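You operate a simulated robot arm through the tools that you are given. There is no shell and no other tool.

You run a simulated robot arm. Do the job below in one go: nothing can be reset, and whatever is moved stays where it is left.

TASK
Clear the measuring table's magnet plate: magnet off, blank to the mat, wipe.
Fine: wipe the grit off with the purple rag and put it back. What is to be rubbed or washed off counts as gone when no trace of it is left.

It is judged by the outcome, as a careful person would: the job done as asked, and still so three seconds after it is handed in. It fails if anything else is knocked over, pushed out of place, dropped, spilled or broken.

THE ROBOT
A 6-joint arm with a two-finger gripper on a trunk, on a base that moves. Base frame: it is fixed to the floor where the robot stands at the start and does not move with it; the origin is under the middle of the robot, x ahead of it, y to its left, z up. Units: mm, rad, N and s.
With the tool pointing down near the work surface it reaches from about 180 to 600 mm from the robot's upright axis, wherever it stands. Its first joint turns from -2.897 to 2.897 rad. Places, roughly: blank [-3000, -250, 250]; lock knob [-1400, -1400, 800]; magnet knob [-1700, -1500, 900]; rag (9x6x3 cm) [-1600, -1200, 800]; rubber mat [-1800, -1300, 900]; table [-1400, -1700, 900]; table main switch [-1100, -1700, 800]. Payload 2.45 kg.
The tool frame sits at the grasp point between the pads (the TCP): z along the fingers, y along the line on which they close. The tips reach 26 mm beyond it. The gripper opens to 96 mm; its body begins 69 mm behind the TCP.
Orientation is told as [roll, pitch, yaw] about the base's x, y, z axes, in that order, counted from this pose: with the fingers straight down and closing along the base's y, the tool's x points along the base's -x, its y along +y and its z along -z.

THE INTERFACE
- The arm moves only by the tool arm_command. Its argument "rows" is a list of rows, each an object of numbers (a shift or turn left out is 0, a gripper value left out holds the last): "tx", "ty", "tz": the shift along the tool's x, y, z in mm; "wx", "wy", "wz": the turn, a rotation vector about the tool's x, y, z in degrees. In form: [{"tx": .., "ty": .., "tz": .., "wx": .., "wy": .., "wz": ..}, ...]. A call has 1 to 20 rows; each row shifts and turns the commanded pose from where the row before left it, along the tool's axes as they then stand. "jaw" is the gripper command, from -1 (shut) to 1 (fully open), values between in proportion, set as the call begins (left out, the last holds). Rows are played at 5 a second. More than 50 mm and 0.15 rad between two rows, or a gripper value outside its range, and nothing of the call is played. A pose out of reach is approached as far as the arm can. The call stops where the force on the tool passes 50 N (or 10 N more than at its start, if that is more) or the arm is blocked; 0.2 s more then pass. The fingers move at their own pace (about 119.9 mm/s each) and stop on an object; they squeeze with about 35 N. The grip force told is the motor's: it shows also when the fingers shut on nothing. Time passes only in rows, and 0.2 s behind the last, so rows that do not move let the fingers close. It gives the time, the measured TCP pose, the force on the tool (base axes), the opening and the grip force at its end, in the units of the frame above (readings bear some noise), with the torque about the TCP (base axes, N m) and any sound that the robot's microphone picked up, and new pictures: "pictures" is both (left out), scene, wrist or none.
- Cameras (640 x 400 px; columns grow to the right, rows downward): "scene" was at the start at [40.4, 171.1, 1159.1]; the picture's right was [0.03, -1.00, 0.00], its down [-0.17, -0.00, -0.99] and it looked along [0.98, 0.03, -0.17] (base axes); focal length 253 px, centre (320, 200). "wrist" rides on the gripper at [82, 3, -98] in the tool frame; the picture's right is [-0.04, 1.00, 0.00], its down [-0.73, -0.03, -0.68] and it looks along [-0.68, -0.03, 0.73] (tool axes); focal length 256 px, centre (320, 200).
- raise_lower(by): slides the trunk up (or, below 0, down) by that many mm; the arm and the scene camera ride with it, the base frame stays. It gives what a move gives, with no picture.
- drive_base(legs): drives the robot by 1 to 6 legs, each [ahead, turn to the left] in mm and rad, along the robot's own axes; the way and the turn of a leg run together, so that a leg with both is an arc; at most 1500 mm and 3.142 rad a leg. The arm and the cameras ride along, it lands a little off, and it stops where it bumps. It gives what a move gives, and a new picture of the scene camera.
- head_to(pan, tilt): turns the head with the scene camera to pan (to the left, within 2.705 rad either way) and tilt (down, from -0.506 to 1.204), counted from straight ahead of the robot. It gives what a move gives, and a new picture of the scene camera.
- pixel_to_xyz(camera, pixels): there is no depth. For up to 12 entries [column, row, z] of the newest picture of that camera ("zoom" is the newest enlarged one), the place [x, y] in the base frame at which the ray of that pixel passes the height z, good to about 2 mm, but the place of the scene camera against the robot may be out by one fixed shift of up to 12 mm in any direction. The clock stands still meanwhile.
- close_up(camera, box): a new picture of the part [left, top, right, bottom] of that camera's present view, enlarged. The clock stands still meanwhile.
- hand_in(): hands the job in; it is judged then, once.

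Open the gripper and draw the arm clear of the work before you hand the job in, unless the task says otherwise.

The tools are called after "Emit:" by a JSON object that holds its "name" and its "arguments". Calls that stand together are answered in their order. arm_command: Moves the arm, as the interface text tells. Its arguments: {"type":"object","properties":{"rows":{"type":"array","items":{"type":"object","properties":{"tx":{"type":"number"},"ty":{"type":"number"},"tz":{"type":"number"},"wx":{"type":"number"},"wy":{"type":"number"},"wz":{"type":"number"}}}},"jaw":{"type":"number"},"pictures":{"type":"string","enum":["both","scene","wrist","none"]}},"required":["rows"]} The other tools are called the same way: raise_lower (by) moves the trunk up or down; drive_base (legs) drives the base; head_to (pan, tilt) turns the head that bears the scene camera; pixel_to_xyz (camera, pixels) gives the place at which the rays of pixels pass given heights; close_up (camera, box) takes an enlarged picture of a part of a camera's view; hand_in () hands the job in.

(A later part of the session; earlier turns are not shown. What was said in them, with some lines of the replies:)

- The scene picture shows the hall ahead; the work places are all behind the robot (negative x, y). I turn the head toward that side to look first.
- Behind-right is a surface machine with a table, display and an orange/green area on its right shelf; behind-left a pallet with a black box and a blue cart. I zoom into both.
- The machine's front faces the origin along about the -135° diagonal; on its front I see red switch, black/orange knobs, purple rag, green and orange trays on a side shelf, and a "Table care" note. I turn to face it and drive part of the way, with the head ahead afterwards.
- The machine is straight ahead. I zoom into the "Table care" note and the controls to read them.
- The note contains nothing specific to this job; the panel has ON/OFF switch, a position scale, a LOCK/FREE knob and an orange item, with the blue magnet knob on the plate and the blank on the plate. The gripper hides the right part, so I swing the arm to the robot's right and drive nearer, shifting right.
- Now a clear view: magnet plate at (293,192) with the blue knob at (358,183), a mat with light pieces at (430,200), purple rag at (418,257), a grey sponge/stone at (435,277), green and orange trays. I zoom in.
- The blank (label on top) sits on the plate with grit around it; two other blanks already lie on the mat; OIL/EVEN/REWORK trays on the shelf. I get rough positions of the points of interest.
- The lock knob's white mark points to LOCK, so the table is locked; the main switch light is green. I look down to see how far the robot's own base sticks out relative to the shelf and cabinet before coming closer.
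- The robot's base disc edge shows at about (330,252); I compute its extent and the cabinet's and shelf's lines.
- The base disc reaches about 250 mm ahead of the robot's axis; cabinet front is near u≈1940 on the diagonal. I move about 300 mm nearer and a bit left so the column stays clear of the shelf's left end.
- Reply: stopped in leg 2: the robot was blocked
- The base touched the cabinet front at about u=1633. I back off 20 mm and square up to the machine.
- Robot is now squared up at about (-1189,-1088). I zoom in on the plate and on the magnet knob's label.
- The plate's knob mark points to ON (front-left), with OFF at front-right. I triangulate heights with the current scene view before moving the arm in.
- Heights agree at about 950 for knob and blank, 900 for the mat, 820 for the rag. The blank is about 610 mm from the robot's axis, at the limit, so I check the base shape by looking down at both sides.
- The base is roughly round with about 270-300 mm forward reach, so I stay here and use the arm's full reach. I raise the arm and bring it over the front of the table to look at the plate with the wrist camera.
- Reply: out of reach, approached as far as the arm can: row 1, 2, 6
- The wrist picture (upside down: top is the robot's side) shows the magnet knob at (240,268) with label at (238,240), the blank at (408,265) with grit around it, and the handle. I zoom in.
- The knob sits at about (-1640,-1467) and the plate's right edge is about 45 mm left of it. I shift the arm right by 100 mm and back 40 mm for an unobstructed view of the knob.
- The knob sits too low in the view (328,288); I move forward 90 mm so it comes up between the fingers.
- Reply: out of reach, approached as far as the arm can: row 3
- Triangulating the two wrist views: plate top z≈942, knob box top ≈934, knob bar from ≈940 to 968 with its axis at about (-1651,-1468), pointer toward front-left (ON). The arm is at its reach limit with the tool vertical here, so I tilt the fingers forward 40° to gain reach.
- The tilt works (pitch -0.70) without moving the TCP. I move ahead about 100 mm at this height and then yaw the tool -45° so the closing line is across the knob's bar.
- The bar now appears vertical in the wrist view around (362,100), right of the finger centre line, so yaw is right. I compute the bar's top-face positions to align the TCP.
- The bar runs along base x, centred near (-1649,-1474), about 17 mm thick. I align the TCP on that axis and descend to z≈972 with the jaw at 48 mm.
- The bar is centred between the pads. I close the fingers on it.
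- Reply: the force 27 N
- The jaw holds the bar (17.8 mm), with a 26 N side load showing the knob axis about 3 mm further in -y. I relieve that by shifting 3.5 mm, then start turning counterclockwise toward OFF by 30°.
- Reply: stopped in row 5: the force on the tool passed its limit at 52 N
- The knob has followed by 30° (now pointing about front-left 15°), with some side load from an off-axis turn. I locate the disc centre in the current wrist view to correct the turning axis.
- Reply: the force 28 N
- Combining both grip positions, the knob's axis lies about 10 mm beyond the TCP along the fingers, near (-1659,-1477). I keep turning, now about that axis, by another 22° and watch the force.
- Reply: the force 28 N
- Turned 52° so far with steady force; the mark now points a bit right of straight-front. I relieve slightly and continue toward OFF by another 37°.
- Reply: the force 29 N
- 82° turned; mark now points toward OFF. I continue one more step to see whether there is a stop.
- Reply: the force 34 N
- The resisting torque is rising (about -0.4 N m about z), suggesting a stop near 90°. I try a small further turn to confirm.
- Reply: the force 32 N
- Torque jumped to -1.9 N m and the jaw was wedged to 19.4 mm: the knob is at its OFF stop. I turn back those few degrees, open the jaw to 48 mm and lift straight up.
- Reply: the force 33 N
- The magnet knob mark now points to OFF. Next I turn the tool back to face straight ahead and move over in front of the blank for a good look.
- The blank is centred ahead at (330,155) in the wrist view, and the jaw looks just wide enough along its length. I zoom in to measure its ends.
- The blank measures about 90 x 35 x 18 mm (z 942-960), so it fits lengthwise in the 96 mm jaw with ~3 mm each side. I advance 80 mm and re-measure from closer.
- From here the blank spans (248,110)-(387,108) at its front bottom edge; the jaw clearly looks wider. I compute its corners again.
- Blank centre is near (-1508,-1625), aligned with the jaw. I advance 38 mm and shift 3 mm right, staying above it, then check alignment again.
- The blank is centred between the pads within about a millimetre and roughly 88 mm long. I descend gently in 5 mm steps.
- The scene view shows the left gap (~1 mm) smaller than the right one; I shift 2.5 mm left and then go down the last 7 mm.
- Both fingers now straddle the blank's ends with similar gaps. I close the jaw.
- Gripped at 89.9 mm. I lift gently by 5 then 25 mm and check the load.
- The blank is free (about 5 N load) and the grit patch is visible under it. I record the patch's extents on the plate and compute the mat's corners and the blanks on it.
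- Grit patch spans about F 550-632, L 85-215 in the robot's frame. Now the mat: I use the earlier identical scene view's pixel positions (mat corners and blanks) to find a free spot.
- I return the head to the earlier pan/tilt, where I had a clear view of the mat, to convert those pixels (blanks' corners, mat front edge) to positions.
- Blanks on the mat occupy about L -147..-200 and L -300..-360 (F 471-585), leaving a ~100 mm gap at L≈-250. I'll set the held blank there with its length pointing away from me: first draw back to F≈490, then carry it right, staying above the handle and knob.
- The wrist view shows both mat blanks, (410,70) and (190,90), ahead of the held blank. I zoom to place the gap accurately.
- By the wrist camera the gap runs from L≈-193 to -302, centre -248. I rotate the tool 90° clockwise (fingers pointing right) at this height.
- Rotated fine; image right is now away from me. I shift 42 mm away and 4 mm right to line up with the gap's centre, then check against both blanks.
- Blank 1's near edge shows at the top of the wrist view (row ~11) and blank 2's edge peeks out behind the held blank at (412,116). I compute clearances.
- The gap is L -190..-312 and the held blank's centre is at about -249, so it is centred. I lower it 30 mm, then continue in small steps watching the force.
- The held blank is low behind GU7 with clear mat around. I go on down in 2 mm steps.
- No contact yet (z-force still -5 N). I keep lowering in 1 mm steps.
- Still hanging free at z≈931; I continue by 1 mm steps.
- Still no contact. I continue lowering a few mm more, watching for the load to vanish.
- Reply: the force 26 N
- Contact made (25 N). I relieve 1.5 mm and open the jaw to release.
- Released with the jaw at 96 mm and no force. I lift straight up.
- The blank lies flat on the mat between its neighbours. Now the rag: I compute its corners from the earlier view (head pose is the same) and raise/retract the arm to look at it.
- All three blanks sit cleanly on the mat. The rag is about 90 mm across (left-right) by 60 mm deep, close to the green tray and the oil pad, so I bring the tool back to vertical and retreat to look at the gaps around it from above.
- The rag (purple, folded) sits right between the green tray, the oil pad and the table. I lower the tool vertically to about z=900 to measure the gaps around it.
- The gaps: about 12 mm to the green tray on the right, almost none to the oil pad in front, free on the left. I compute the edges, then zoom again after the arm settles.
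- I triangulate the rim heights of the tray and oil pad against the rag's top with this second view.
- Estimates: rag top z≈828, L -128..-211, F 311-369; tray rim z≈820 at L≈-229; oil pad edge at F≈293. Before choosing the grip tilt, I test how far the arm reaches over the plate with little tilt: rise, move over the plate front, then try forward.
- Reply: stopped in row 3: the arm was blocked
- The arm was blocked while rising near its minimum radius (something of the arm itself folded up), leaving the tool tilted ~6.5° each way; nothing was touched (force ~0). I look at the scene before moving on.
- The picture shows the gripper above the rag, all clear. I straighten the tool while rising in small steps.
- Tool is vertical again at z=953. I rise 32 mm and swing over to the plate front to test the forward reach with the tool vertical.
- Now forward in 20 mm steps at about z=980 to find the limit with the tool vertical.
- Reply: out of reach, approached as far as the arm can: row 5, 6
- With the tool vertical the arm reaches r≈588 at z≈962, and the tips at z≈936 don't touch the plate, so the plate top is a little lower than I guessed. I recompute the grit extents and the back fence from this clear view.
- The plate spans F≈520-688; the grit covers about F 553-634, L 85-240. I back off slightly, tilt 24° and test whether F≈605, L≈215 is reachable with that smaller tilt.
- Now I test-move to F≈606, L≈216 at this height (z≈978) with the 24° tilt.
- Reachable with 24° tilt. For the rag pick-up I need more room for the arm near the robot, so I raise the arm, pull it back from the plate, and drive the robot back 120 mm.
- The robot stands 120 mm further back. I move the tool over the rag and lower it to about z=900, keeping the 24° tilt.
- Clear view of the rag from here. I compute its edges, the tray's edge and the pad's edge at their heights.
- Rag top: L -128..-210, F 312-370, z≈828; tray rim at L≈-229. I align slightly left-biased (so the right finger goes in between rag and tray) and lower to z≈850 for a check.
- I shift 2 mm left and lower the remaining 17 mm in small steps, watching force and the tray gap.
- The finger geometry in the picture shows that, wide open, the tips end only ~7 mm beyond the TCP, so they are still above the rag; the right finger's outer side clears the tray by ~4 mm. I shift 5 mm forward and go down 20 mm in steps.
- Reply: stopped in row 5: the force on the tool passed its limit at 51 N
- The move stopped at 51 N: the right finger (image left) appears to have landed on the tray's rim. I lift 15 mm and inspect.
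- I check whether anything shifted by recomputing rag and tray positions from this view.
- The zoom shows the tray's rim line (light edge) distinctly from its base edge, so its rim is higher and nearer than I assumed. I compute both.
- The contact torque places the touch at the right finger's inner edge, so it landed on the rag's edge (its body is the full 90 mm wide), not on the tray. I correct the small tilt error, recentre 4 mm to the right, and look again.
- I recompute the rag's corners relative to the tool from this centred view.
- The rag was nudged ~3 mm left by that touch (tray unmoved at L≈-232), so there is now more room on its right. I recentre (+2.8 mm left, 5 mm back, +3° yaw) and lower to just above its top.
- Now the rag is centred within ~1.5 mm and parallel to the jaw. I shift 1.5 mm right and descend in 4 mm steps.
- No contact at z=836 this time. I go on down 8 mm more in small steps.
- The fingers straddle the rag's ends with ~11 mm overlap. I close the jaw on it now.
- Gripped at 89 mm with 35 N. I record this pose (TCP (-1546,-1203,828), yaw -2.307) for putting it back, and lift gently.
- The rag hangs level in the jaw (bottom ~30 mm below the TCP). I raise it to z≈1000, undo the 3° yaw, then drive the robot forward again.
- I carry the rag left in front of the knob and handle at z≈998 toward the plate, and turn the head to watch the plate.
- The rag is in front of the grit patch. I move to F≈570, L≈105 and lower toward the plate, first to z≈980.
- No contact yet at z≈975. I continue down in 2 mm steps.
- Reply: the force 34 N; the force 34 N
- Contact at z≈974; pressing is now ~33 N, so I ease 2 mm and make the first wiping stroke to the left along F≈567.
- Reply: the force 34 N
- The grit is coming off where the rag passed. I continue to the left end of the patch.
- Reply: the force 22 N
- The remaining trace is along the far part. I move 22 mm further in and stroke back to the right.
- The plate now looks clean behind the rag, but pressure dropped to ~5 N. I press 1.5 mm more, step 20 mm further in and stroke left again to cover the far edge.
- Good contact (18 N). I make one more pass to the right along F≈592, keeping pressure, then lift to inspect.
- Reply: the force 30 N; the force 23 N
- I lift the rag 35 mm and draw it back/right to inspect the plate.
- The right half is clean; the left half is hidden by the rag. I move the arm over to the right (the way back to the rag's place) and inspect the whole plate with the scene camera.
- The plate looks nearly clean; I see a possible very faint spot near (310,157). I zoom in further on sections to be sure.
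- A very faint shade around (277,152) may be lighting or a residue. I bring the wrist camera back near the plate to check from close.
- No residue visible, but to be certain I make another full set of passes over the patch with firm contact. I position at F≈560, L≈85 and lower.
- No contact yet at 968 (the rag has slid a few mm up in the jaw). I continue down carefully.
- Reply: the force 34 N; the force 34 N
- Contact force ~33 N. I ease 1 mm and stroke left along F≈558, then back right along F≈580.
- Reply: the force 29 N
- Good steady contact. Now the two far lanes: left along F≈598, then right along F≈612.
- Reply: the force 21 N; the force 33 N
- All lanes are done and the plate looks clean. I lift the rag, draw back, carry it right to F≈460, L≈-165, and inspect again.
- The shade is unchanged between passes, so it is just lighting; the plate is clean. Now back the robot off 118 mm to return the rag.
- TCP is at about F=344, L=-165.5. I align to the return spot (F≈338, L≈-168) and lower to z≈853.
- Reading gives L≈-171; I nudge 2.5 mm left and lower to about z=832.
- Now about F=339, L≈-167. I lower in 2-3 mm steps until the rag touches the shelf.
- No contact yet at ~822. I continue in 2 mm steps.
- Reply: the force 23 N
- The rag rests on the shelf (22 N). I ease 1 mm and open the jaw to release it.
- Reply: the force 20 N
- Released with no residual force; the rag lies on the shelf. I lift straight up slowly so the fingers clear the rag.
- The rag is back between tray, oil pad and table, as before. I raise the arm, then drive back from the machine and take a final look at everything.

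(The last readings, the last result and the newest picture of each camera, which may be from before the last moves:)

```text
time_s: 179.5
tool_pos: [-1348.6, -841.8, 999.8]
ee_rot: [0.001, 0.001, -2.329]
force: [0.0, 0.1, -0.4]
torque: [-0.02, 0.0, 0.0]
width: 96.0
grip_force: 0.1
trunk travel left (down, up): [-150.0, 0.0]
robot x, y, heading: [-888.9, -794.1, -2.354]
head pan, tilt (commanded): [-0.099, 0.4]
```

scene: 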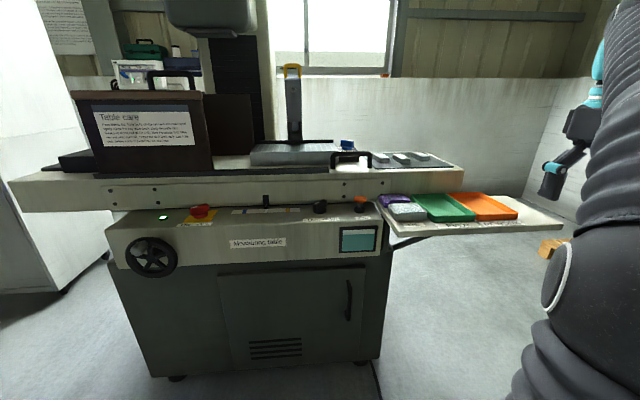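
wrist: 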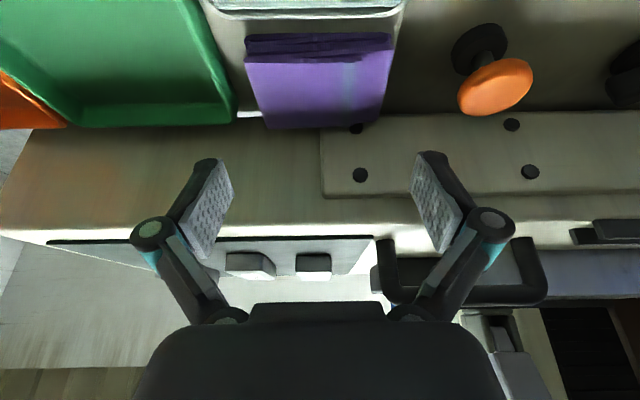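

The arm is clear. Final check of plate, knob, mat, shelf and controls with close-ups.

Emit:
{"name": "close_up", "arguments": {"camera": "scene", "box": [240, 125, 440, 195]}}

Emit:
{"name": "close_up", "arguments": {"camera": "scene", "box": [360, 170, 560, 250]}}

Emit:
{"name": "close_up", "arguments": {"camera": "scene", "box": [130, 180, 390, 270]}}

Emit:
{"name": "close_up", "arguments": {"camera": "scene", "box": [245, 135, 345, 170]}}

```text
3.20 times, centred on (340, 160) of scene
```

zoom: 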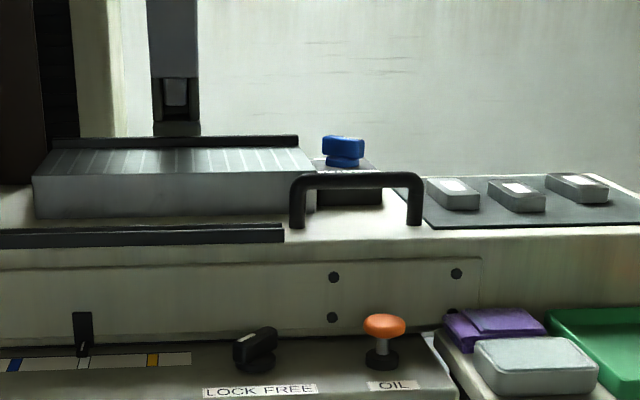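

```text
3.20 times, centred on (460, 210) of scene
```

zoom: 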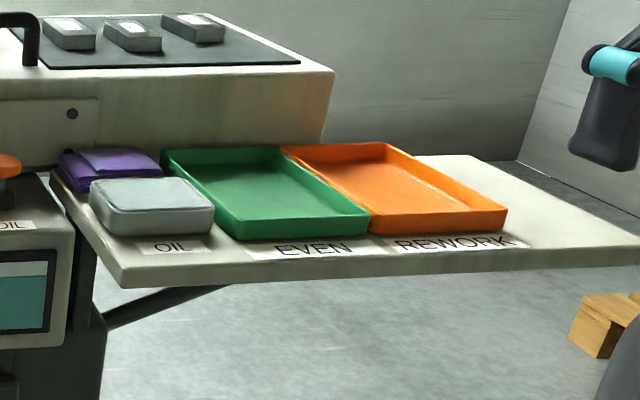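

```text
2.46 times, centred on (260, 225) of scene
```

zoom: 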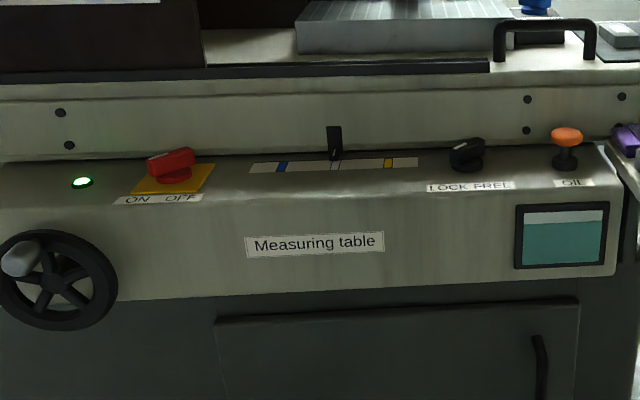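

```text
6.40 times, centred on (295, 152) of scene
```

zoom: 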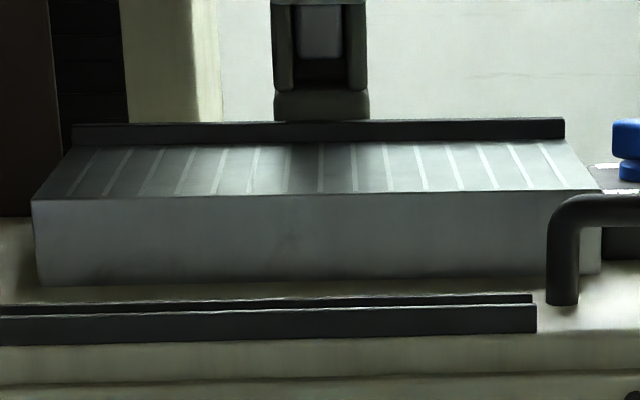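

Everything is in order. The plate is clean, the magnet knob is at OFF, the three blanks are on the mat, and the rag is back beside the oil pad. The lock, main switch and trays are as they were, the gripper is open and the arm is clear. I hand the job in.

Emit:
{"name": "hand_in", "arguments": {}}

```text
The job is handed in.
```

The magnet plate is cleared: the magnet is off, the blank is on the mat, the grit is wiped off and the rag is back. I've handed the job in.

- **Magnet:** I turned the plate's blue knob from ON to OFF until it hit its stop.
- **Blank:** The GU0 blank lies flat on the mat, between the two blanks that were already there (GU7 and GU9).
- **Wipe:** I wiped the whole grit patch with the purple rag in two rounds. Close-ups showed no trace left. One faint shade looked the same after both rounds, so I took it for lighting.
- **Rag:** It is back on the shelf beside the oil pad, within a few millimetres of where it was.
- **Contacts along the way:** The robot's base touched the cabinet front once while I was driving up. A finger also nudged the rag about 3 mm while I was picking it up. In the final views, the trays, lock knob, main switch and table position looked unchanged.

The gripper is open and the robot is backed away from the machine.
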